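You operate a simulated robot arm through the tools that you are given. There is no shell and no other tool.

Carry out the task below with a simulated robot arm. There is one attempt and no reset: what you move stays moved.

Task
Steam the tea named on the press card for the time it says.
Fine: one run; then switch the steamer off, leave pan and dial as they are.
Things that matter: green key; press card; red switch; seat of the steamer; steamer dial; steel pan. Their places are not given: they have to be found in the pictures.

The check looks at the end state, three seconds after you hand in, the way a careful person would. Anything else that was tipped, shoved, dropped, spilled or broken makes it a failure.

Robot
A 6-joint arm with a two-finger parallel gripper, fixed in place. Base frame: the origin is at the foot of the arm, x ahead of it, y to its left, z up; the work surface is at about z = 850. Lengths are in mm, angles in degrees, forces in N, time in s.
With the tool pointing down near the work surface it reaches from about 580 to 940 mm from the base axis. Its first joint turns from -149.0 to 149.0 degrees. Payload 3.43 kg.
The TCP is the grasp point between the finger pads, 34 mm short of the fingertips. In the tool frame z runs along the fingers and y along their closing line. The gripper opens to 128 mm. The fingers are 24 mm wide and 12 mm thick; the gripper's body (48 by 130 mm) begins 96 mm behind the TCP.
Orientation is that of the tool frame in the base frame, as a unit quaternion [x, y, z, w]. With the fingers straight down and closing along the base's y, the tool's x points along the base's -x, its y along +y and its z along -z.

Tools
- The arm moves only by the tool step_arm. Its argument "commands" is text: rows parted by semicolons, each of 7 numbers parted by spaces: the shift along the tool's x, y, z in mm, then the turn, a rotation vector about the tool's x, y, z in degrees, then the gripper command, from -1 (fully open) to 1 (shut), values between in proportion. In form: dx dy dz wx wy wz grip; .... A call has 1 to 20 rows; each row is the pose to reach, as a shift and turn from the pose commanded when the call began, along the tool's axes at that moment. A row lasts 0.2 s, in which the tool goes at most 50 mm and 8.6 degrees; a call with a longer step from one row to the next is refused whole, and so is a gripper value outside its range. A pose out of reach is approached as far as the arm can. The call stops where the force on the tool passes 40 N (or 10 N more than at its start, if that is more) or the arm is blocked; 0.2 s more then pass. Each finger travels about 108 mm/s and halts on what it meets, pressing with about 40 N; the grip force reading is that of the motor and also rises with nothing between the fingers. The clock runs only during rows and for 0.2 s after the last one: add rows that repeat a pose to give the fingers time. It gives the time, the measured TCP pose, the force on the tool (base axes), the opening and the grip force at its end, in the units of the frame above (readings bear some noise), with the torque about the TCP (base axes, N m) and any sound that the robot's microphone picked up.
- Cameras (640 x 400 px; columns grow to the right, rows downward): "scene" is fixed at [400.5, 647.7, 1664.9]; the picture's right is [-0.09, 1.00, 0.00], its down [0.99, 0.09, -0.13] and it looks along [-0.13, -0.01, -0.99] (base axes); focal length 214 px, centre (320, 200). "wrist" rides on the gripper at [76, -11, -160] in the tool frame; the picture's right is [0.15, 0.99, 0.00], its down [-0.88, 0.13, -0.46] and it looks along [-0.45, 0.07, 0.89] (tool axes); focal length 234 px, centre (320, 200).
- capture(camera): a new picture of that camera. No time passes.
- slide_trunk(by): slides the trunk up (or, below 0, down) by that many mm; the arm rides with it, the base frame stays. It gives what a move gives, with no picture.
- measure_at(camera, pixels): for up to 12 pixels [column, row] of the newest picture of that camera ("zoom" is the newest enlarged one), the place [x, y, z] in the base frame of the surface seen there, good to about 2 mm. No time passes.
- inspect(camera, box): a new picture of the part [left, top, right, bottom] of that camera's present view, enlarged. No time passes.
- hand_in(): hands the job in; it is judged then, once.

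Open the gripper and draw the arm clear of the work before you hand the job in, unless the task says otherwise.

The tools are called after "Request:" as name(argument=value, ...) on one line, values as JSON. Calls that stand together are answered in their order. step_arm: Moves the arm, as the interface text tells. Its arguments: {"type":"object","properties":{"commands":{"type":"string"}},"required":["commands"]} The other tools are called the same way: slide_trunk (by) slides the trunk up or down; capture (camera) takes a picture; measure_at (camera, pixels) gives the place of the surface under pixels of a picture; inspect (camera, box) takes an enlarged picture of a part of a camera's view; hand_in () hands the job in.

At the start:

```text
time_s: 0.0
tcp_pos: [142.2, 670.2, 1304.9]
orientation: [0.0, 1.0, 0.0, 0.0]
ft_force: [-0.7, -0.5, 0.0]
torque: [0.01, 0.02, 0.02]
grip_width: 127.9
gripper_force: 0.0
trunk travel left (down, up): [-710.0, 0.0]
```

scene: 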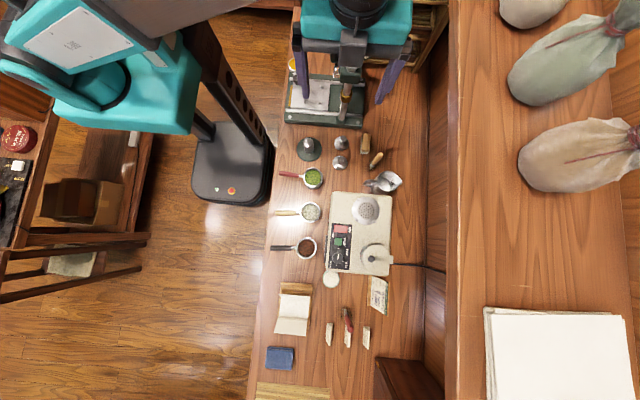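
wrist: 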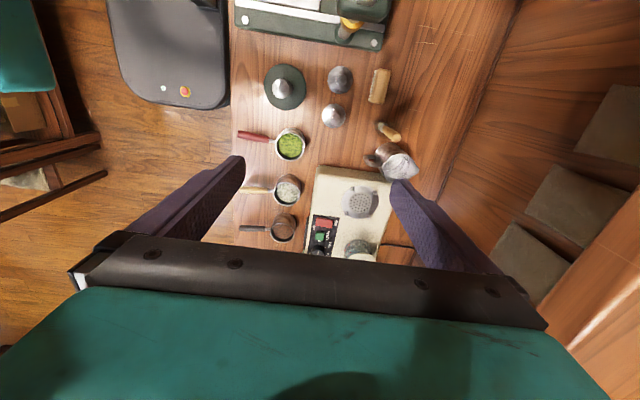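

The scene shows a steamer around (358,235) with three handled pans on the left and cards nearby. I'll enlarge the important parts first.

Request:
inspect(camera="scene", box=[260, 120, 420, 220])

Request:
inspect(camera="scene", box=[310, 190, 406, 290])

Request:
inspect(camera="scene", box=[250, 270, 400, 380])

Request:
inspect(camera="scene", box=[270, 60, 390, 140])

```text
4.00 times, centred on (340, 170) of scene
```

zoom: 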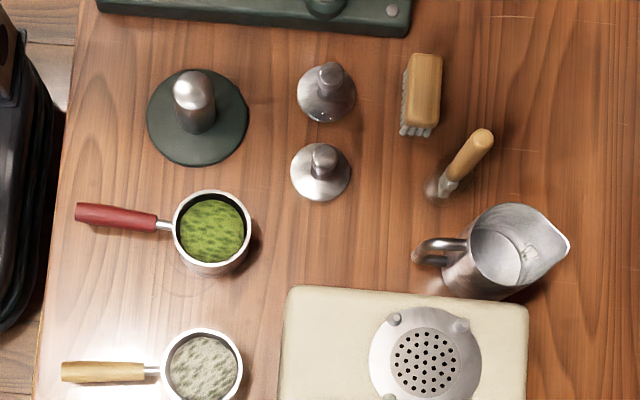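

```text
4.00 times, centred on (358, 240) of scene
```

zoom: 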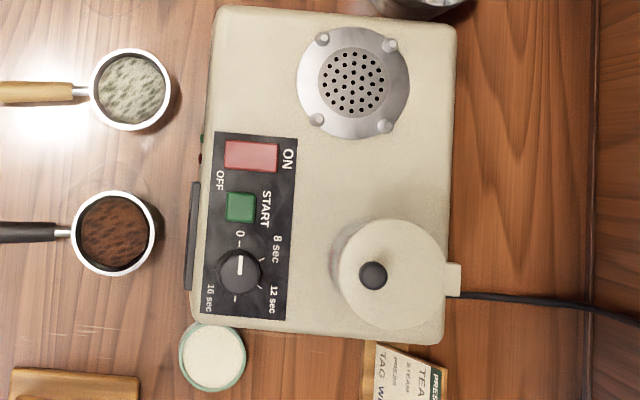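

```text
3.64 times, centred on (325, 325) of scene
```

zoom: 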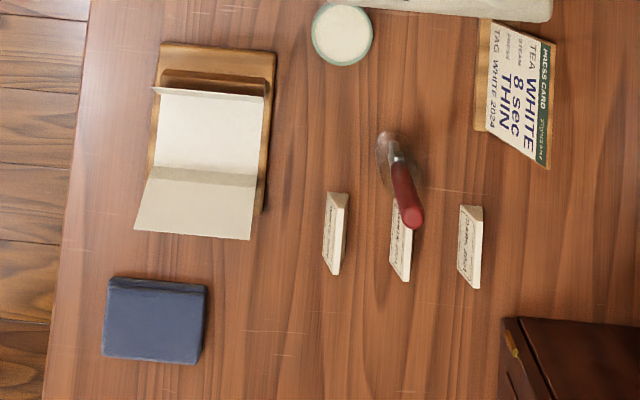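

```text
5.00 times, centred on (330, 100) of scene
```

zoom: 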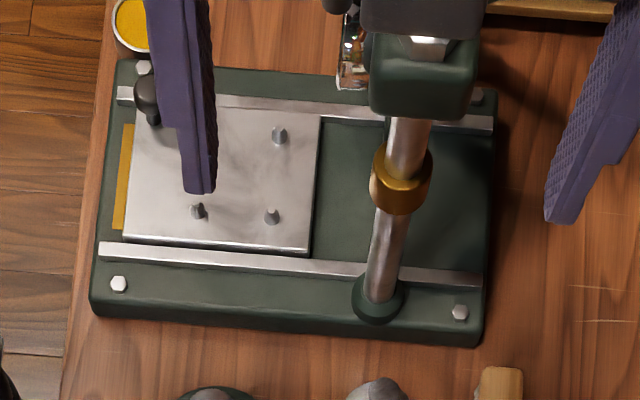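

The card at (378,294) reads something like "TEA WHITE, STEAM 8 sec, PRESS THIN". I'll enlarge the card, the dial panel and the pans to be sure.

Request:
inspect(camera="scene", box=[362, 272, 394, 320])

Request:
inspect(camera="scene", box=[320, 218, 360, 276])

Request:
inspect(camera="scene", box=[265, 155, 340, 265])

Request:
inspect(camera="scene", box=[320, 310, 380, 355])

```text
8.33 times, centred on (378, 296) of scene
```

zoom: 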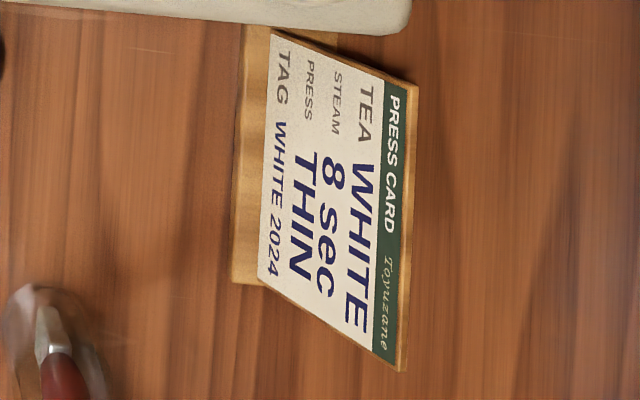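

```text
6.90 times, centred on (340, 247) of scene
```

zoom: 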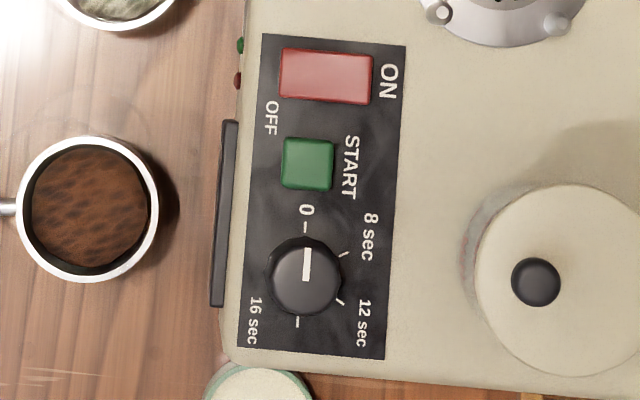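

```text
3.64 times, centred on (302, 210) of scene
```

zoom: 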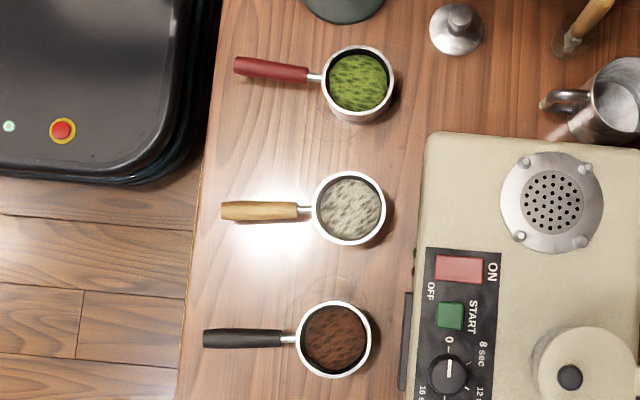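

```text
8.89 times, centred on (350, 332) of scene
```

zoom: 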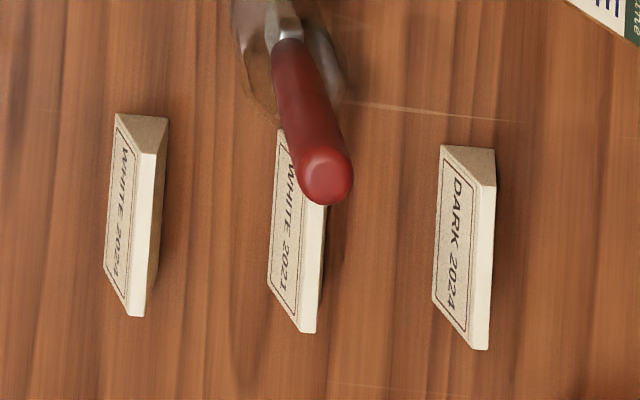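

The card says WHITE, 8 sec; the pale tea is in the pan with the light wood handle at about (311,212). I'll measure the pan, handle, seat, switch, key and dial.

Request:
capture(camera="scene")

Request:
measure_at(camera="scene", pixels=[[276, 213], [284, 213], [294, 213], [299, 212], [311, 212], [320, 212], [366, 209], [341, 229], [339, 242], [339, 258], [375, 254], [290, 230]])

Request:
inspect(camera="scene", box=[268, 190, 332, 230])

```text
taken
```

scene: 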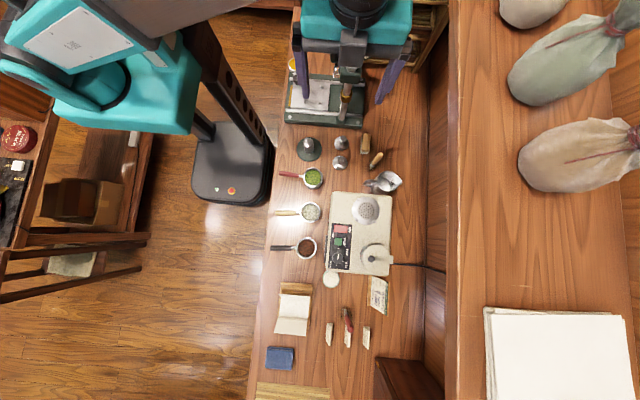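

```text
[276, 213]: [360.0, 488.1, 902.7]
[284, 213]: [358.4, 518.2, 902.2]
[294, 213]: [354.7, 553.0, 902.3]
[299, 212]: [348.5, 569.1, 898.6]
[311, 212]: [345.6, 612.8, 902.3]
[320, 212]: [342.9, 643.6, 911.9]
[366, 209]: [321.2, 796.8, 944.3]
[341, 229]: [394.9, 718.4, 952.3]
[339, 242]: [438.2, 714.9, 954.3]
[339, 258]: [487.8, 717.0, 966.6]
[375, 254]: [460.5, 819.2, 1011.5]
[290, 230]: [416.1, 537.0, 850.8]
```

```text
10.00 times, centred on (300, 210) of scene
```

zoom: 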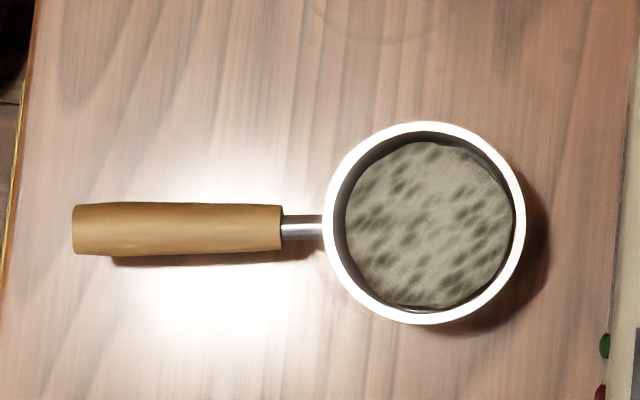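

White tea pan: body near (345,612), rim z≈912, handle toward -y. Next I measure the seat lugs, the pan rim, the pitcher, and the shelf edge to plan safe paths.

Request:
inspect(camera="scene", box=[340, 165, 404, 230])

Request:
measure_at(camera="scene", pixels=[[455, 200], [440, 200], [384, 182], [398, 180], [375, 160], [345, 85], [360, 5], [375, 250], [389, 255], [301, 212], [311, 203], [311, 222]])

```text
6.15 times, centred on (372, 198) of scene
```

zoom: 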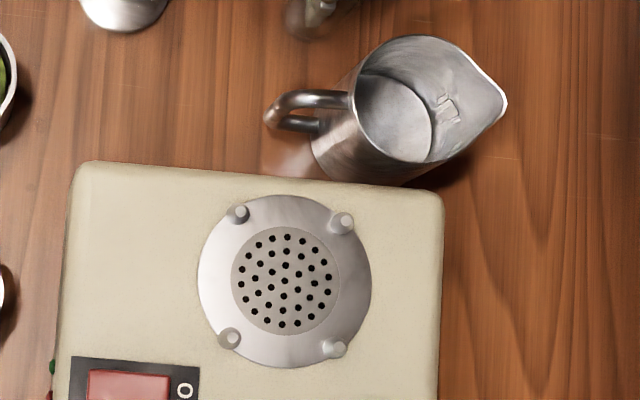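

```text
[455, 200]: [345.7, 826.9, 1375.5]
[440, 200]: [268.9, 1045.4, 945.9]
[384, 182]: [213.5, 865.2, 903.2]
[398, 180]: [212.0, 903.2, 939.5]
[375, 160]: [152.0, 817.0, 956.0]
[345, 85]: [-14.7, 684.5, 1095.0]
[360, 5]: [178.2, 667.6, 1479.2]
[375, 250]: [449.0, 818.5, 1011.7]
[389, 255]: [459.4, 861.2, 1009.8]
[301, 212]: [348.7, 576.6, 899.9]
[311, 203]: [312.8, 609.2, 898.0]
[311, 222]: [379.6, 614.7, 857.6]
```

The shelf edge is at z≈1375 from y≈815 on, so I must keep the arm low there. Now measuring lugs at zoom (238,213),(342,222),(230,338),(334,348) and the plate points.

Request:
measure_at(camera="zoom", pixels=[[238, 212], [342, 222], [230, 338], [334, 348], [285, 281], [202, 281], [368, 281], [285, 200], [285, 364], [130, 250], [395, 250], [130, 385]])

Request:
inspect(camera="scene", box=[268, 190, 332, 230])

```text
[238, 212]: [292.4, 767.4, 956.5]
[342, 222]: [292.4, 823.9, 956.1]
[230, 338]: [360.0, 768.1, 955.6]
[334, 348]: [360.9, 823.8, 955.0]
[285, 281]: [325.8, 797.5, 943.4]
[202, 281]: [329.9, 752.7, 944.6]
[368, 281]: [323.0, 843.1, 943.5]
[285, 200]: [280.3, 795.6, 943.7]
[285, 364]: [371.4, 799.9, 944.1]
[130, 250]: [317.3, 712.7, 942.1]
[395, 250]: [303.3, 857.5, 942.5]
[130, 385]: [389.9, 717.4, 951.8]
```

```text
10.00 times, centred on (300, 210) of scene
```

zoom: 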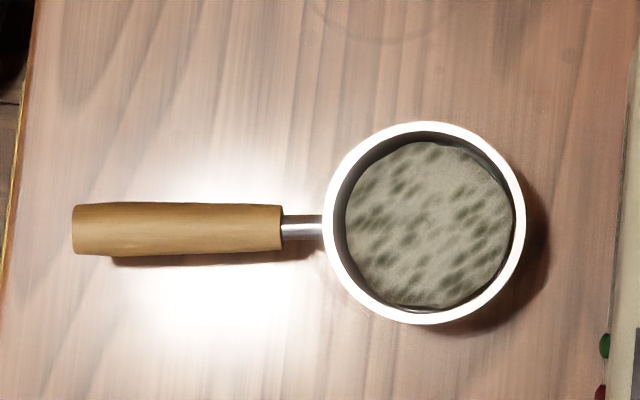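

Seat centre comes out near (326,797), plate z≈944, lug tops z≈956. Now measuring the pan's rim in the newest zoom and handle points.

Request:
measure_at(camera="zoom", pixels=[[331, 222], [519, 222], [425, 128], [425, 317], [360, 155], [492, 290], [358, 288], [490, 155], [425, 222], [300, 227], [100, 230], [260, 227]])

```text
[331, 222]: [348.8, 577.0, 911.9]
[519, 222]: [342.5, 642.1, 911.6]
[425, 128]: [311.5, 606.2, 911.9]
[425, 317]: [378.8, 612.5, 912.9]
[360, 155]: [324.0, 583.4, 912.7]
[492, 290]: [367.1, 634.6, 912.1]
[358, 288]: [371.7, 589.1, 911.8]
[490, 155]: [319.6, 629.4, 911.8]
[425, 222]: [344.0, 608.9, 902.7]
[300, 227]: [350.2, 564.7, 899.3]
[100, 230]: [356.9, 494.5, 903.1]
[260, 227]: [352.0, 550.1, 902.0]
```

Pan centre is (345,609.5), outer radius ≈35, and its handle points to -y. I move the open gripper high over the pan and turn the tool by -90° so that the fingers close along base x.

Request:
step_arm(commands="-18.45 -5.52 0 0 0 -8.18 -1; -36.9 -11.04 0 0 0 -16.36 -1; -55.35 -16.56 0 0 0 -24.54 -1; -73.8 -22.1 0 0 0 -32.7 -1; -92.3 -27.6 0 0 0 -40.9 -1; -110.7 -33.1 0 0 0 -49.1 -1; -129.2 -38.6 0 0 0 -57.3 -1; -147.6 -44.2 0 0 0 -65.5 -1; -166.1 -49.7 0 0 0 -73.6 -1; -184.5 -55.2 0 0 0 -81.8 -1; -203 -60.7 0 0 0 -90 -1; -203 -60.7 0 0 0 -90 -1")

```text
time_s: 1.1
tcp_pos: [219.0, 650.1, 1304.8]
orientation: [-0.276, 0.961, 0.005, -0.002]
ft_force: [-19.6, 14.8, 0.7]
torque: [-2.62, -3.23, -2.05]
grip_width: 127.7
gripper_force: 0.0
trunk travel left (down, up): [-710.0, 0.0]
stopped in row 5: the force on the tool passed its limit at 135 N (the readings are from after the stop); the commanded pose is now the measured one
```

The move stopped on contact (135 N) at (219,650,1305). I look at both cameras to see what was touched.

Request:
capture(camera="scene")

Request:
capture(camera="wrist")

```text
taken
```

scene: 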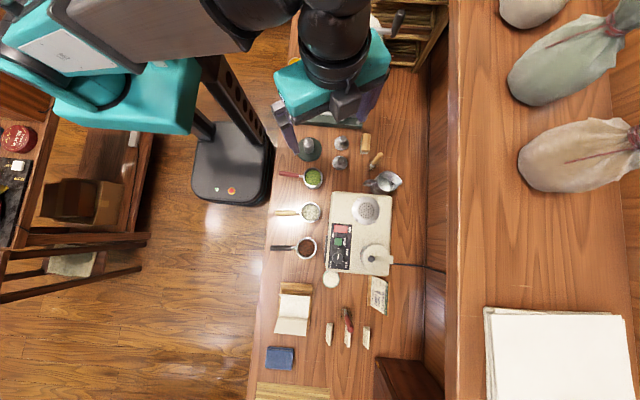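

```text
taken
```

wrist: 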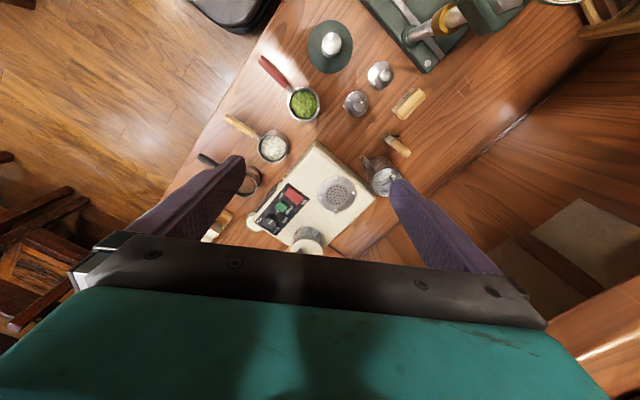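

The contact torque puts the touch about 170 mm above the TCP at the wrist-camera mount, so it looks like a self-contact with the arm's wrist link near (250,20). I measure the arm surface there to confirm.

Request:
measure_at(camera="scene", pixels=[[250, 20], [235, 45], [290, 8], [335, 60], [200, 40], [330, 15], [265, 45], [370, 20], [300, 85], [340, 95], [150, 40], [220, 15]])

Request:
inspect(camera="scene", box=[200, 0, 420, 140])

```text
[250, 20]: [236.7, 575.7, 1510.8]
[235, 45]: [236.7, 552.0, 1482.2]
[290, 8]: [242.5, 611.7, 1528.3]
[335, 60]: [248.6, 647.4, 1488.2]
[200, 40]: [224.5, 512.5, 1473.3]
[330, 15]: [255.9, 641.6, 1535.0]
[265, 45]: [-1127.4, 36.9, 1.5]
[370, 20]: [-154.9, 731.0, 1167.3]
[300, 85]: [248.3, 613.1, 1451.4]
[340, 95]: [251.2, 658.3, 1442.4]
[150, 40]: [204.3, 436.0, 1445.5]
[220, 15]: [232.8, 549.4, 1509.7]
```

```text
2.86 times, centred on (310, 70) of scene
```

zoom: 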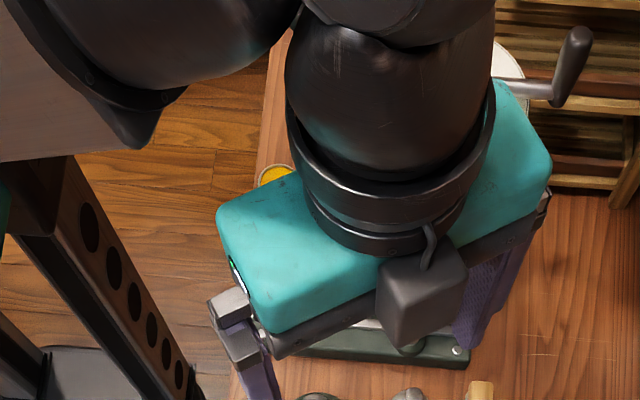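

It is a self-contact: the camera mount met the forearm, which comes in from the -y side. I back off a little and turn the other way instead (to +90° in total, camera on the +y side).

Request:
step_arm(commands="12 19 0 0 0 6 -1; 12 19 0 0 0 14 -1; 12 19 0 0 0 22 -1; 12 19 0 0 0 30 -1; 12 19 0 0 0 38 -1; 12 19 0 0 0 46 -1; 12 19 0 0 0 54 -1; 12 19 0 0 0 62 -1; 12 19 0 0 0 70 -1; 12 19 0 0 0 78 -1; 12 19 0 0 0 86 -1; 12 19 0 0 0 94 -1; 12 19 0 0 0 102 -1; 12 19 0 0 0 110 -1; 12 19 0 0 0 116 -1; 12 19 0 0 0 122 -1; 12 19 0 0 0 122 -1")

```text
time_s: 4.7
tcp_pos: [197.6, 659.5, 1304.5]
orientation: [0.706, 0.708, 0.001, -0.004]
ft_force: [-0.2, -0.3, 0.2]
torque: [-0.03, -0.05, 0.0]
grip_width: 127.9
gripper_force: 0.1
trunk travel left (down, up): [-710.0, 0.0]
```

The tool now points with x along +y and closes along base x, without contact. I translate to above the pan at (345,609.5).

Request:
step_arm(commands="-10 29.5 0 0 0 0 -1; -20 59 0 0 0 0 -1; -30 88.6 0 0 0 0 -1; -40 118 0 0 0 0 -1; -50 147.6 0 0 0 0 -1; -50 147.6 0 0 0 0 -1")

Request:
capture(camera="scene")

Request:
capture(camera="wrist")

```text
time_s: 6.1
tcp_pos: [346.7, 610.0, 1304.1]
orientation: [0.705, 0.709, 0.001, -0.004]
ft_force: [-0.2, -0.2, -0.5]
torque: [-0.02, -0.01, 0.0]
grip_width: 128.2
gripper_force: 0.0
trunk travel left (down, up): [-710.0, 0.0]
```

```text
taken
```

scene: 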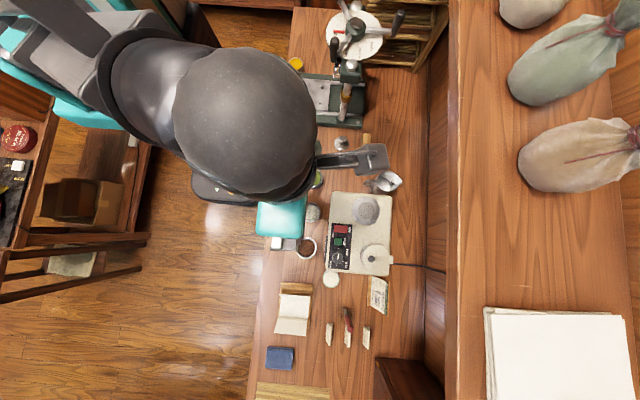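

```text
taken
```

wrist: 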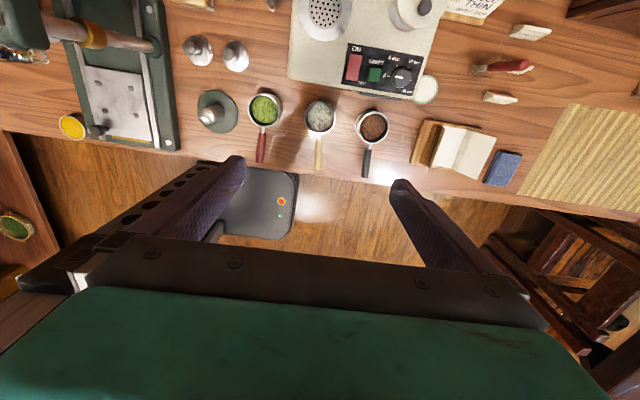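

Nothing is near the arm here; the white-tea pan shows at (320,115) in the wrist view. I slide the trunk down in two steps, checking force.

Request:
slide_trunk(by=-150)

```text
time_s: 7.8
tcp_pos: [346.2, 609.7, 1154.9]
orientation: [0.705, 0.709, 0.001, -0.004]
ft_force: [-0.4, 0.0, -0.1]
torque: [0.02, 0.03, -0.01]
grip_width: 127.7
gripper_force: 0.2
trunk travel left (down, up): [-560.0, 150.0]
```

The slide worked without contact (TCP z 1155). I check the wrist view for clearance of the arm and the pan under the fingers before going lower.

Request:
capture(camera="wrist")

Request:
capture(camera="scene")

```text
taken
```

wrist: 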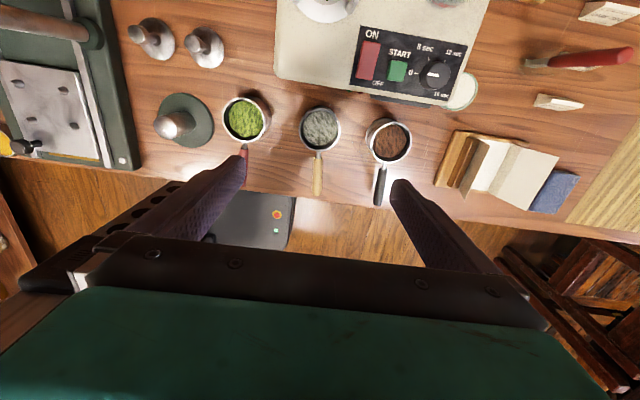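

```text
taken
```

scene: 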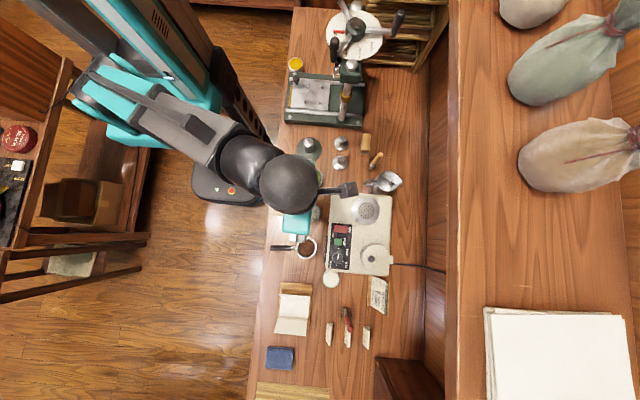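

The path is clear. I measure the neighbouring pans so that the open fingers don't touch them at the pan's level.

Request:
measure_at(camera="wrist", pixels=[[224, 120], [264, 120], [367, 142], [410, 142], [301, 129], [341, 129], [320, 109], [320, 149], [317, 175], [245, 118], [389, 140], [320, 128]])

Request:
inspect(camera="wrist", box=[210, 70, 430, 210])

```text
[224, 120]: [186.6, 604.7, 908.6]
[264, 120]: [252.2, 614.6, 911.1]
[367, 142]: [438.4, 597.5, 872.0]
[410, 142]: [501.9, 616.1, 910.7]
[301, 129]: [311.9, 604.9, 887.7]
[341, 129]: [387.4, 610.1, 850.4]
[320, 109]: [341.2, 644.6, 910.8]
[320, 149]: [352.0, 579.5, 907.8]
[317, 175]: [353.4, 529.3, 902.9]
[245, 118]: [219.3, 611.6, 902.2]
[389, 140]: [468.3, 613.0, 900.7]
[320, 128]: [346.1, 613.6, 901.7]
```

```text
2.86 times, centred on (320, 140) of wrist
```

zoom: 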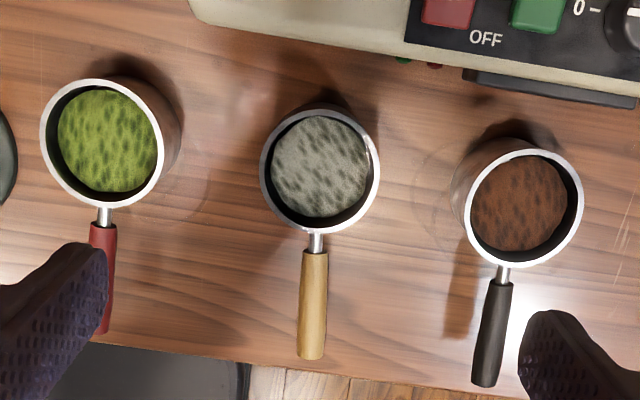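

Neighbours are clear (edges at x≈254 and 437). I slide the trunk down another 150 mm, so the TCP gets to about z 1005.

Request:
slide_trunk(by=-150)

Request:
capture(camera="wrist")

Request:
capture(camera="scene")

```text
time_s: 9.6
tcp_pos: [347.2, 608.1, 1003.5]
orientation: [0.705, 0.709, 0.0, -0.004]
ft_force: [0.8, -1.0, -0.5]
torque: [0.03, -0.01, -0.01]
grip_width: 128.2
gripper_force: 0.2
trunk travel left (down, up): [-410.0, 300.0]
```

```text
taken
```

wrist: 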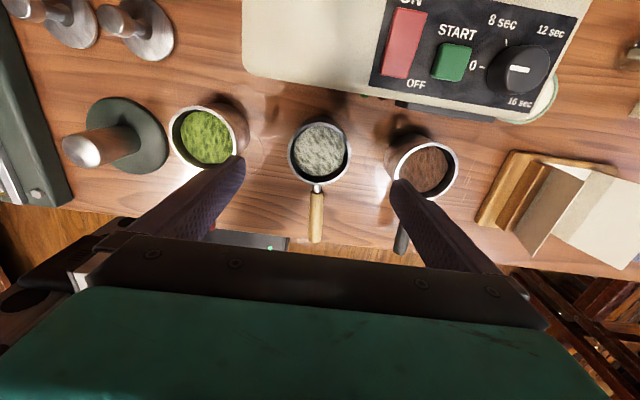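

```text
taken
```

scene: 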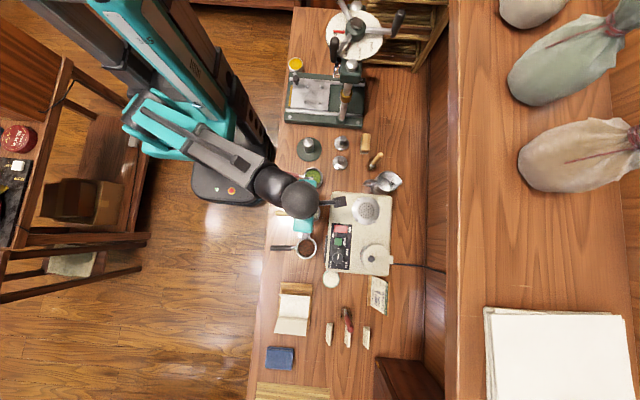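

I narrow the fingers to about 100 mm and go down to TCP z≈902 around the white-tea pan, fingers on its ±x sides.

Request:
step_arm(commands="0 -1.5 0 0 0 0 -0.56; 0 -1.5 25 0 0 0 -0.56; 0 -1.5 50 0 0 0 -0.56; 0 -1.5 75 0 0 0 -0.56; 0 -1.5 90 0 0 0 -0.56; 0 -1.5 101 0 0 0 -0.56; 0 -1.5 101 0 0 0 -0.56")

Request:
capture(camera="wrist")

```text
time_s: 11.2
tcp_pos: [344.5, 608.6, 902.3]
orientation: [0.706, 0.709, 0.001, -0.005]
ft_force: [-0.4, -0.1, 0.4]
torque: [0.02, 0.02, 0.0]
grip_width: 99.6
gripper_force: 0.0
trunk travel left (down, up): [-410.0, 300.0]
```

```text
taken
```

wrist: 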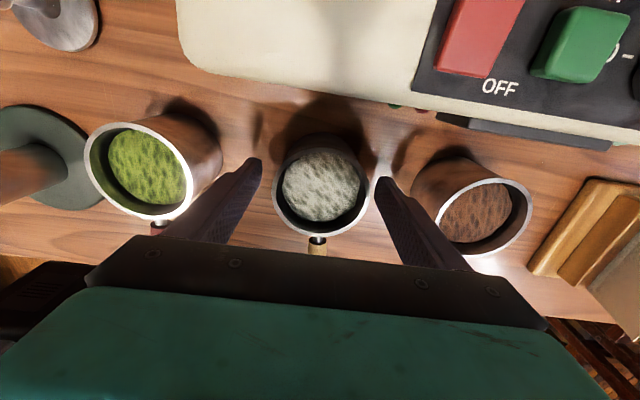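

The fingers straddle the pan cleanly at (320,190). I close the gripper on it.

Request:
step_arm(commands="0 0 0 0 0 0 0; 0 0 0 0 0 0 0.5; 0 0 0 0 0 0 1; 0 0 0 0 0 0 1; 0 0 0 0 0 0 1")

Request:
capture(camera="wrist")

```text
time_s: 12.4
tcp_pos: [344.6, 610.2, 903.0]
orientation: [0.705, 0.709, 0.001, -0.005]
ft_force: [1.7, 1.1, 0.5]
torque: [0.07, -0.28, 0.01]
grip_width: 72.2
gripper_force: 39.9
trunk travel left (down, up): [-410.0, 300.0]
```

```text
taken
```

wrist: 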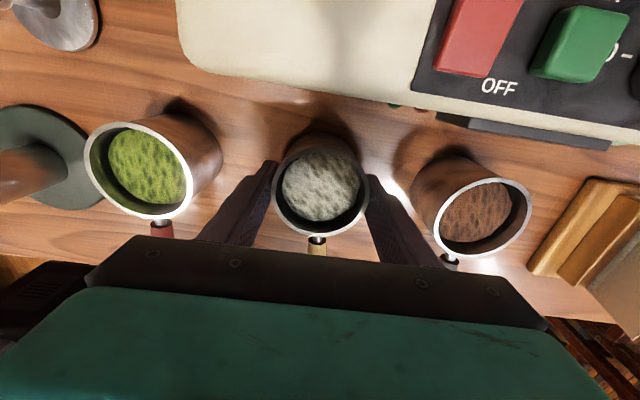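

The grip holds at 72.2 mm width with 40 N. I lift the pan slowly by 137 mm.

Request:
step_arm(commands="0 0 -8 0 0 0 1; 0 0 -22 0 0 0 1; 0 0 -40 0 0 0 1; 0 0 -60 0 0 0 1; 0 0 -80 0 0 0 1; 0 0 -100 0 0 0 1; 0 0 -118 0 0 0 1; 0 0 -130 0 0 0 1; 0 0 -137 0 0 0 1; 0 0 -137 0 0 0 1")

Request:
capture(camera="wrist")

```text
time_s: 14.6
tcp_pos: [348.7, 616.5, 1025.3]
orientation: [0.705, 0.709, 0.008, -0.006]
ft_force: [-0.9, 0.6, -3.9]
torque: [0.0, 0.01, -0.01]
grip_width: 72.0
gripper_force: 40.3
out of reach, approached as far as the arm can: row 7, 8, 9, 10
trunk travel left (down, up): [-410.0, 300.0]
```

```text
taken
```

wrist: 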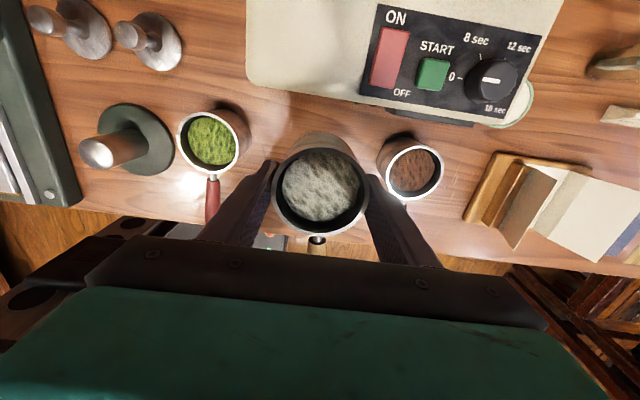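

The pan is held level (weight ≈4 N); the arm ran into its reach limit above z≈1025. I slide the trunk up 40 mm to gain height, which carries the pan along.

Request:
slide_trunk(by=40)

```text
time_s: 15.4
tcp_pos: [349.6, 615.4, 1064.9]
orientation: [0.705, 0.709, 0.009, -0.007]
ft_force: [0.6, -0.3, -3.7]
torque: [0.01, 0.01, 0.0]
grip_width: 72.3
gripper_force: 40.5
trunk travel left (down, up): [-450.0, 260.0]
```

The pan rode along to TCP z 1065. A small probing move tells me what the commanded pose is: 20 mm down, in free air above (349,615).

Request:
step_arm(commands="0 0 10 0 0 0 1; 0 0 20 0 0 0 1; 0 0 20 0 0 0 1; 0 0 20 0 0 0 1")

```text
time_s: 16.4
tcp_pos: [348.1, 616.3, 1046.3]
orientation: [0.705, 0.709, 0.008, -0.007]
ft_force: [-0.6, -0.9, -3.7]
torque: [-0.02, 0.01, 0.02]
grip_width: 72.2
gripper_force: 40.2
trunk travel left (down, up): [-450.0, 260.0]
```

The commanded pose follows the measured one. I straighten the 1.2° tilt and carry the pan halfway toward the seat, staying at z≈1046 (pan bottom ≈993, above all of the panel).

Request:
step_arm(commands="0 0 0 0 -0.6 0 1; 5 -1 0 0 -1.2 0 1; 20 -3 0 0 -1.2 0 1; 40 -6 0 0 -1.2 0 1; 60 -9 0 0 -1.2 0 1; 80 -11 0 0 -1.2 0 1; 95 -12 0 0 -1.2 0 1; 100 -12.5 0 0 -1.2 0 1; 100 -12.5 0 0 -1.2 0 1")

Request:
capture(camera="wrist")

Request:
capture(camera="scene")

```text
time_s: 18.4
tcp_pos: [336.8, 716.9, 1046.7]
orientation: [0.706, 0.709, 0.001, 0.0]
ft_force: [-0.1, 0.3, -3.6]
torque: [0.02, 0.01, 0.04]
grip_width: 72.2
gripper_force: 40.0
trunk travel left (down, up): [-450.0, 260.0]
```

```text
taken
```

wrist: 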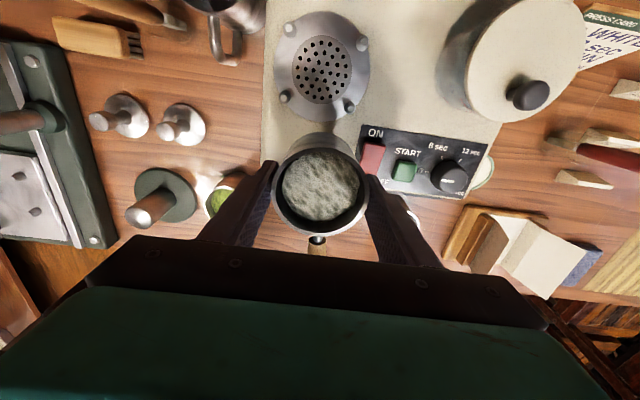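

```text
taken
```

scene: 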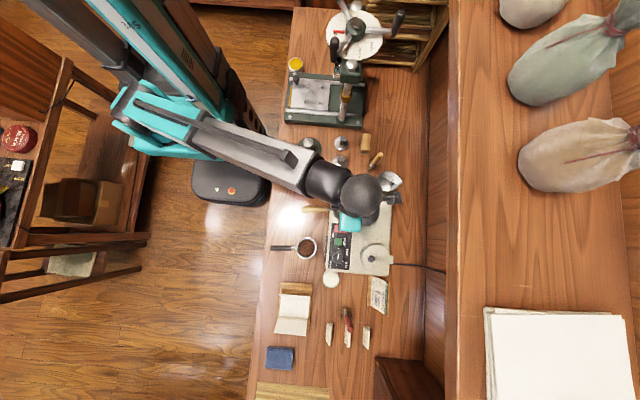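

The pan is level and the seat with its four lugs shows at (322,75) in the wrist view. I enlarge the pan and the seat to measure pan centre and lug places precisely.

Request:
inspect(camera="wrist", box=[260, 5, 388, 125])

Request:
measure_at(camera="zoom", pixels=[[320, 200]])

Request:
measure_at(camera="wrist", pixels=[[274, 185], [367, 185], [290, 28], [361, 44], [284, 97], [350, 107], [322, 70], [276, 65], [369, 70], [320, 12], [320, 118], [321, 139]])

```text
3.33 times, centred on (324, 65) of wrist
```

zoom: 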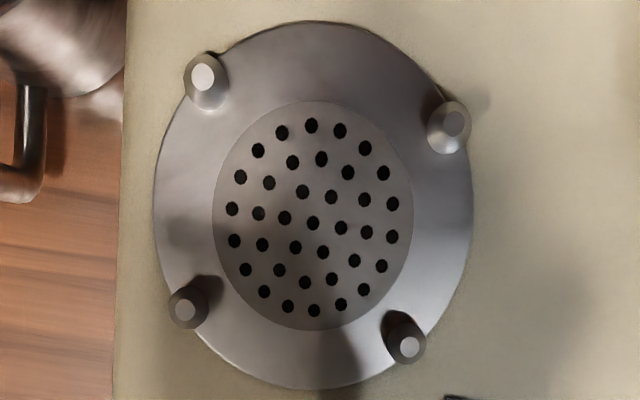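

```text
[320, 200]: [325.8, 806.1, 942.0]
```

```text
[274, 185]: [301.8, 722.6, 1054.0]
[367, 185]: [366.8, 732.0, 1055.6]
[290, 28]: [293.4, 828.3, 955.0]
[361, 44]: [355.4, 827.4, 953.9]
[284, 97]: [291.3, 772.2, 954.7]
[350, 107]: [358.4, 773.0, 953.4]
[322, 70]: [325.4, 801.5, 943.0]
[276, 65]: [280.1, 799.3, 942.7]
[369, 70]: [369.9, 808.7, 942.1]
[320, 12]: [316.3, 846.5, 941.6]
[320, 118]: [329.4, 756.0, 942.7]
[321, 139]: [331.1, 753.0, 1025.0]
```

The lugs are cones with small flat tops at zoom (203,76), (453,124), (187,310), (409,346). I measure these and the plate edge in the zoom.

Request:
measure_at(camera="zoom", pixels=[[203, 76], [453, 124], [187, 310], [409, 346], [155, 200], [471, 215], [310, 22], [318, 386], [213, 212], [413, 218], [310, 101], [314, 329]])

Request:
inspect(camera="wrist", box=[256, 120, 384, 250])

```text
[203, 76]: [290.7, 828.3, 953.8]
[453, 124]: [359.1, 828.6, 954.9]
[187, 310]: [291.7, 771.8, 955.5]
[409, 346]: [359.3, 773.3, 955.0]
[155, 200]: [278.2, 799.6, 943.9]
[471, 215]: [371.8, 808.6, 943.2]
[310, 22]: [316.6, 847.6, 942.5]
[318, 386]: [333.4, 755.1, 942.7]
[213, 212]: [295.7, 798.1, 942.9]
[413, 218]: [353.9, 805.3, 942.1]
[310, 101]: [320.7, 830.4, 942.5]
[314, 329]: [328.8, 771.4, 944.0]
```

```text
3.08 times, centred on (320, 185) of wrist
```

zoom: 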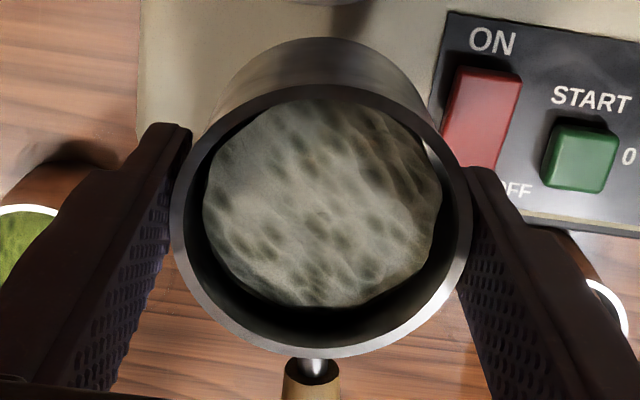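

Wrist-camera lugs give seat centre ≈(325.2,800.5), while the scene camera gave ≈(326,797.5); so I use the same camera for the pan. Measuring the held pan's rim in this zoom.

Request:
measure_at(camera="zoom", pixels=[[178, 222], [466, 222], [322, 350], [322, 91], [220, 318], [424, 318], [222, 124], [424, 126], [322, 200], [188, 260], [460, 260], [314, 366]])

```text
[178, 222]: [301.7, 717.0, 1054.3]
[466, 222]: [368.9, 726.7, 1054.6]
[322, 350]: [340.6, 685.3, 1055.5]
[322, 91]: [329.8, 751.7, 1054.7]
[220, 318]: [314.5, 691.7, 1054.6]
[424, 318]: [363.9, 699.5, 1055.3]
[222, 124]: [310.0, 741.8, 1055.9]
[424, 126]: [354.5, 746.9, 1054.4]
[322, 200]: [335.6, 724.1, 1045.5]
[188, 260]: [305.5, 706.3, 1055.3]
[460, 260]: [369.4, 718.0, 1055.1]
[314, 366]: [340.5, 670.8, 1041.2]
```

Pan centre in the wrist frame is (335.5,720.1) and the seat centre (325.1,800.8), so the pan must shift by (-10.4,+80.7); the scene data agree with that. I carry it over the seat at the same height.

Request:
step_arm(commands="8 -1 0 0 0 0 1; 24 -3 0 0 0 0 1; 42 -5 0 0 0 0 1; 60 -7.5 0 0 0 0 1; 73 -9.3 0 0 0 0 1; 79 -10.2 0 0 0 0 1; 80.7 -10.4 0 0 0 0 1; 80.7 -10.4 0 0 0 0 1; 80.7 -10.4 0 0 0 0 1")

Request:
capture(camera="wrist")

Request:
capture(camera="scene")

```text
time_s: 20.4
tcp_pos: [325.1, 792.7, 1045.6]
orientation: [0.705, 0.709, 0.001, 0.0]
ft_force: [-0.3, -0.2, -3.7]
torque: [0.02, 0.0, -0.01]
grip_width: 72.1
gripper_force: 40.1
out of reach, approached as far as the arm can: row 6, 7, 8, 9
trunk travel left (down, up): [-450.0, 260.0]
```

```text
taken
```

wrist: 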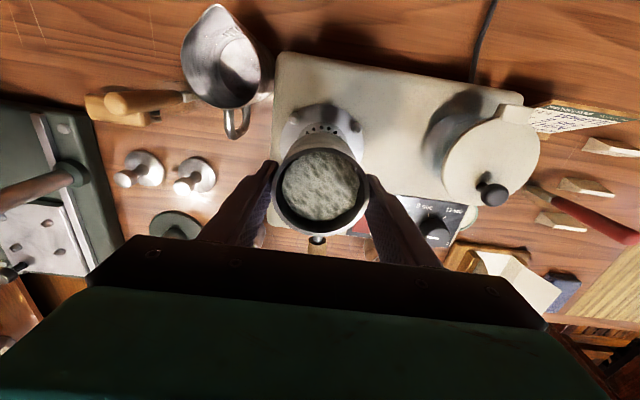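

```text
taken
```

scene: 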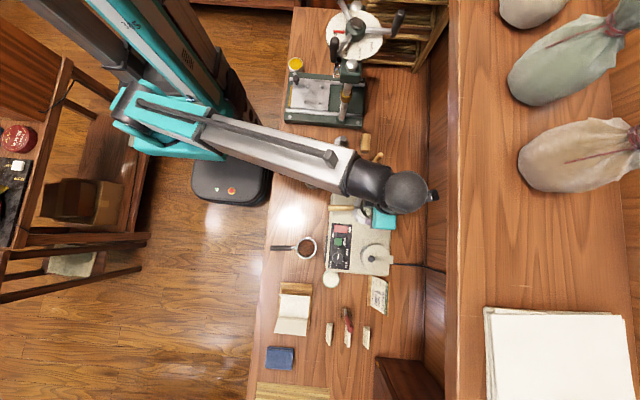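

The arm reached its limit at y≈793, 5 mm short; the picture shows it nearly stretched. I measure heights along the arm to see whether the trunk should go up or down for more reach.

Request:
measure_at(camera="scene", pixels=[[130, 105], [160, 125], [180, 140], [215, 130], [250, 145], [290, 155], [330, 160], [365, 180], [400, 190], [425, 195], [150, 60], [120, 20]])

Request:
inspect(camera="scene", box=[90, 40, 450, 260])

```text
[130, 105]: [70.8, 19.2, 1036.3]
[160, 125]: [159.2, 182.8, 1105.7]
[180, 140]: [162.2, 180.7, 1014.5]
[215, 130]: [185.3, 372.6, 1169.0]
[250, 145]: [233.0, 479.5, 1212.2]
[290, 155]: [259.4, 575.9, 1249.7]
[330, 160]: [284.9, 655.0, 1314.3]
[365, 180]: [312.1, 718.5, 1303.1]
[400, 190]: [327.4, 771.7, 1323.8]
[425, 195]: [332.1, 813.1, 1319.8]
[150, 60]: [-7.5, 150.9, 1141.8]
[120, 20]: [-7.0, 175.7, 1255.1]
```

```text
1.78 times, centred on (270, 150) of scene
```

zoom: 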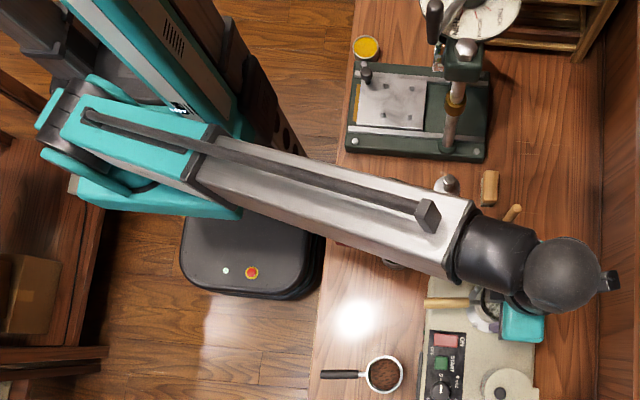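

The forearm slopes upward to the wrist (z 1036→1303), so the trunk should be higher for more reach. I first retreat to y≈708, clear of the shelf.

Request:
step_arm(commands="-10 1 0 0 0 0 1; -30 3 0 0 0 0 1; -50 5 0 0 0 0 1; -70 7 0 0 0 0 1; -85 9 0 0 0 0 1; -85 9 0 0 0 0 1")

Request:
slide_trunk(by=60)

```text
time_s: 21.8
tcp_pos: [334.0, 706.7, 1045.7]
orientation: [0.705, 0.709, 0.001, 0.001]
ft_force: [0.1, 0.3, -4.3]
torque: [0.02, 0.0, -0.01]
grip_width: 72.1
gripper_force: 39.8
trunk travel left (down, up): [-450.0, 260.0]
```

```text
time_s: 22.8
tcp_pos: [333.2, 706.6, 1105.9]
orientation: [0.705, 0.709, 0.001, 0.001]
ft_force: [0.2, -0.8, -3.3]
torque: [0.02, 0.03, 0.02]
grip_width: 72.3
gripper_force: 40.1
trunk travel left (down, up): [-510.0, 200.0]
```

Retreat and slide worked; TCP is now at (333,707,1106). I lower the arm by 60 mm and slide the trunk up once more.

Request:
step_arm(commands="0 0 12 0 0 0 1; 0 0 30 0 0 0 1; 0 0 48 0 0 0 1; 0 0 60 0 0 0 1; 0 0 60 0 0 0 1")

Request:
slide_trunk(by=50)

Request:
step_arm(commands="0 0 12 0 0 0 1; 0 0 30 0 0 0 1; 0 0 48 0 0 0 1; 0 0 62 0 0 0 1; 0 0 62 0 0 0 1")

Request:
capture(camera="wrist")

```text
time_s: 24.0
tcp_pos: [332.9, 706.7, 1046.1]
orientation: [0.705, 0.709, 0.0, 0.0]
ft_force: [0.0, -1.2, -3.8]
torque: [0.0, 0.0, 0.0]
grip_width: 72.1
gripper_force: 40.0
trunk travel left (down, up): [-510.0, 200.0]
```

```text
time_s: 24.9
tcp_pos: [333.3, 706.9, 1094.6]
orientation: [0.705, 0.709, 0.0, 0.001]
ft_force: [0.7, -0.1, -4.0]
torque: [0.02, 0.03, 0.01]
grip_width: 72.1
gripper_force: 39.8
trunk travel left (down, up): [-560.0, 150.0]
```

```text
time_s: 26.1
tcp_pos: [332.9, 707.4, 1033.3]
orientation: [0.705, 0.709, 0.001, 0.001]
ft_force: [0.0, -0.1, -3.0]
torque: [0.0, 0.01, -0.02]
grip_width: 72.2
gripper_force: 40.4
trunk travel left (down, up): [-560.0, 150.0]
```

```text
taken
```

wrist: 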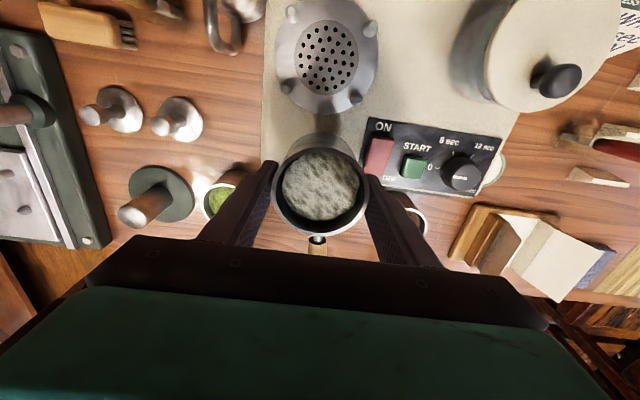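

The pan is held at (333,707,1033) with the trunk at -150, bottom ≈980. I carry it over the seat again.

Request:
step_arm(commands="8 -0.6 0 0 0 0 1; 24 -1.8 0 0 0 0 1; 44 -3.2 0 0 0 0 1; 64 -4.7 0 0 0 0 1; 80 -5.9 0 0 0 0 1; 88 -6.5 0 0 0 0 1; 90.3 -6.6 0 0 0 0 1; 90.3 -6.6 0 0 0 0 1; 90.3 -6.6 0 0 0 0 1")

Request:
capture(camera="wrist")

Request:
inspect(camera="wrist", box=[250, 90, 394, 250])

Request:
inspect(camera="scene", box=[290, 130, 450, 270])

```text
time_s: 28.1
tcp_pos: [325.8, 796.4, 1033.6]
orientation: [0.705, 0.709, 0.001, 0.0]
ft_force: [1.1, -0.1, -3.7]
torque: [0.0, 0.03, 0.0]
grip_width: 72.2
gripper_force: 40.2
trunk travel left (down, up): [-560.0, 150.0]
```

```text
taken
```

wrist: 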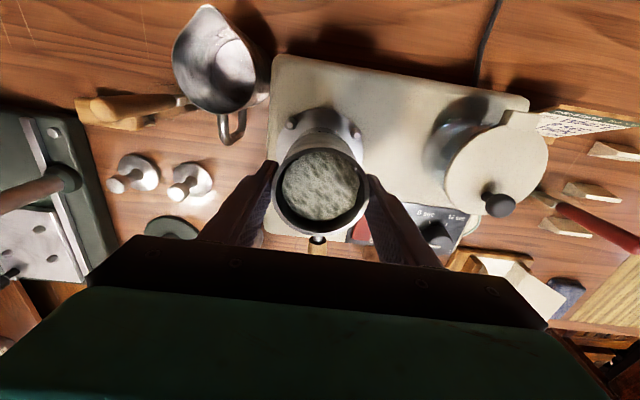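

```text
2.50 times, centred on (322, 170) of wrist
```

zoom: 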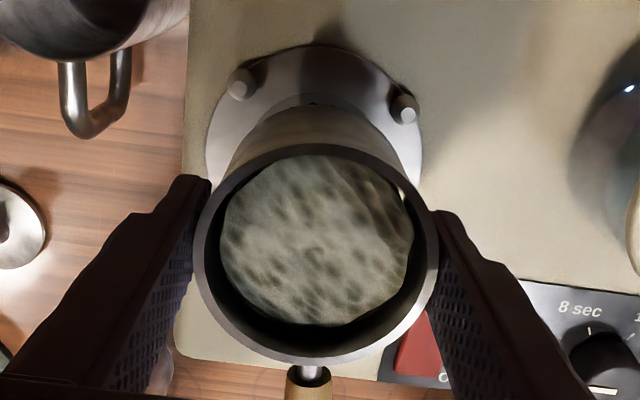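

```text
2.86 times, centred on (370, 200) of scene
```

zoom: 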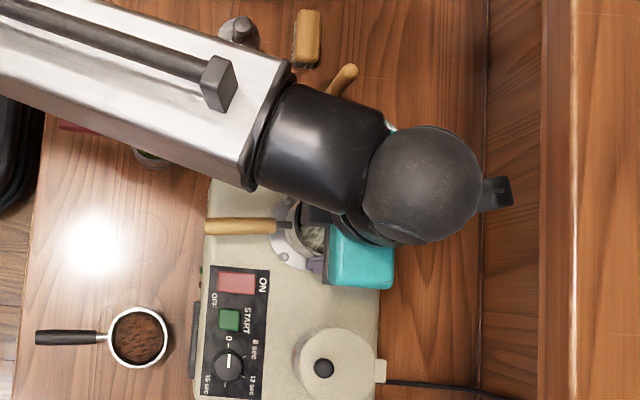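

Two lugs are visible behind the pan. I re-enlarge the wrist view to measure lugs and rim from the same picture.

Request:
inspect(camera="wrist", box=[250, 90, 394, 250])

Request:
measure_at(camera="zoom", pixels=[[239, 84], [405, 112], [201, 258], [432, 258], [316, 357], [322, 149], [238, 330], [400, 328], [240, 180], [402, 182], [313, 46], [210, 150]])

```text
2.50 times, centred on (322, 170) of wrist
```

zoom: 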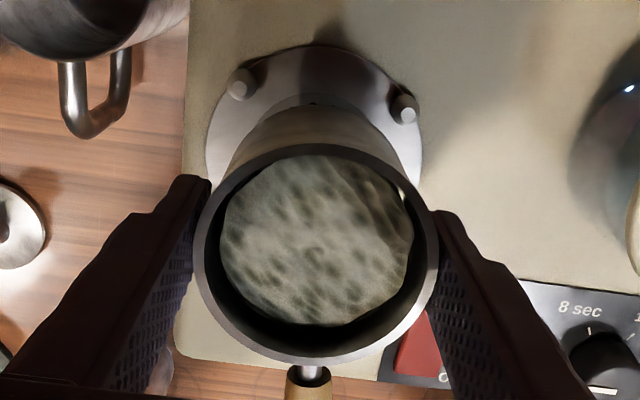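

```text
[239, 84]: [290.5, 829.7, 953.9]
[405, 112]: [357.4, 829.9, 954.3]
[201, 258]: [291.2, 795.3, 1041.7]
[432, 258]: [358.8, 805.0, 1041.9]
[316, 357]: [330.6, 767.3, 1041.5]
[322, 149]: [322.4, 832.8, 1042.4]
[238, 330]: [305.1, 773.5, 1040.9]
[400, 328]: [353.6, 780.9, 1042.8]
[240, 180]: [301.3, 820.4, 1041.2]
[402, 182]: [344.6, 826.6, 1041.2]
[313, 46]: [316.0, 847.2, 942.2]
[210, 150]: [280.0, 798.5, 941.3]
```

Pan centre (326.0,800.2) against seat ≈(325,801): within 1 mm. I apply a small correction and go down to just above the lugs, then slowly between them.

Request:
step_arm(commands="0.9 -0.5 5 0 0 0 1; 0.9 -0.5 12 0 0 0 1; 0.9 -0.5 18 0 0 0 1; 0.9 -0.5 22 0 0 0 1; 0.9 -0.5 22 0 0 0 1")

Request:
inspect(camera="wrist", box=[250, 90, 394, 250])

Request:
measure_at(camera="zoom", pixels=[[201, 258], [432, 258], [316, 357], [322, 149]])

```text
time_s: 29.3
tcp_pos: [324.2, 797.6, 1012.6]
orientation: [0.706, 0.708, 0.002, 0.0]
ft_force: [-0.8, -0.2, -4.1]
torque: [0.02, 0.02, -0.01]
grip_width: 71.9
gripper_force: 39.5
trunk travel left (down, up): [-560.0, 150.0]
```

```text
2.50 times, centred on (322, 170) of wrist
```

zoom: 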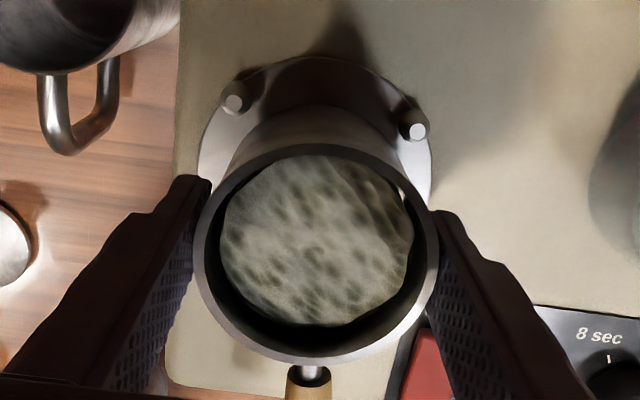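

```text
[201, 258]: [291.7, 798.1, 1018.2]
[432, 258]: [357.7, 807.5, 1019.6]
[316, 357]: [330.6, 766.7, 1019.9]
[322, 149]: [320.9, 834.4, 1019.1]
```

I measure the two visible lug tips at zoom (234,103) and (417,131) again, together with more rim points, to check centring before the last 15 mm.

Request:
measure_at(camera="zoom", pixels=[[234, 103], [417, 131], [232, 102], [419, 132], [238, 330], [400, 328], [240, 180], [402, 182], [201, 258], [432, 258], [316, 357], [322, 149]])

```text
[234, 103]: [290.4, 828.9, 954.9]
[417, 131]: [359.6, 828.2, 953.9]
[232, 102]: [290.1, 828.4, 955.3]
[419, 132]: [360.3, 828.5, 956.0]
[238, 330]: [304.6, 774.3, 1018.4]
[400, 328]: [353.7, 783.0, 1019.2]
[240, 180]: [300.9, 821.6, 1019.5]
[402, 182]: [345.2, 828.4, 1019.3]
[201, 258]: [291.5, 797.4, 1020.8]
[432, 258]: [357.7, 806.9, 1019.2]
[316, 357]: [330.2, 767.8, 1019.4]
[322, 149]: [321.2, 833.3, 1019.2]
```

Pan (325.6,801.6) against the lug centre (325.1,800.3). I correct by about 1 mm and lower in 2–3 mm steps until it seats (expected TCP z≈997).

Request:
step_arm(commands="-0.9 -0.3 2 0 0 0 1; -0.9 -0.3 4 0 0 0 1; -0.9 -0.3 6 0 0 0 1; -0.9 -0.3 8 0 0 0 1; -0.9 -0.3 10 0 0 0 1; -0.9 -0.3 12 0 0 0 1; -0.9 -0.3 12 0 0 0 1")

```text
time_s: 30.9
tcp_pos: [325.1, 797.1, 1000.1]
orientation: [0.705, 0.709, 0.0, 0.001]
ft_force: [-0.3, 0.8, -3.8]
torque: [-0.01, -0.01, -0.04]
grip_width: 72.0
gripper_force: 40.4
trunk travel left (down, up): [-560.0, 150.0]
```

No contact yet at TCP z 1000 and the force shows only the pan's weight. I go down another few mm in 1 mm steps.

Request:
step_arm(commands="0 0 0.7 0 0 0 1; 0 0 1.4 0 0 0 1; 0 0 2.1 0 0 0 1; 0 0 2.8 0 0 0 1; 0 0 2.8 0 0 0 1")

```text
time_s: 32.1
tcp_pos: [325.9, 797.7, 996.8]
orientation: [0.706, 0.709, 0.0, 0.001]
ft_force: [0.6, 0.2, -3.9]
torque: [0.04, -0.02, -0.02]
grip_width: 72.2
gripper_force: 40.1
trunk travel left (down, up): [-560.0, 150.0]
```

Still free at 996.8. I continue in 0.5 mm steps.

Request:
step_arm(commands="0 0 0.5 0 0 0 1; 0 0 1.0 0 0 0 1; 0 0 1.5 0 0 0 1; 0 0 1.5 0 0 0 1")

```text
time_s: 33.1
tcp_pos: [324.8, 797.6, 995.8]
orientation: [0.705, 0.709, 0.0, 0.0]
ft_force: [-0.2, 0.2, -3.6]
torque: [0.03, -0.01, 0.01]
grip_width: 72.1
gripper_force: 39.4
trunk travel left (down, up): [-560.0, 150.0]
```

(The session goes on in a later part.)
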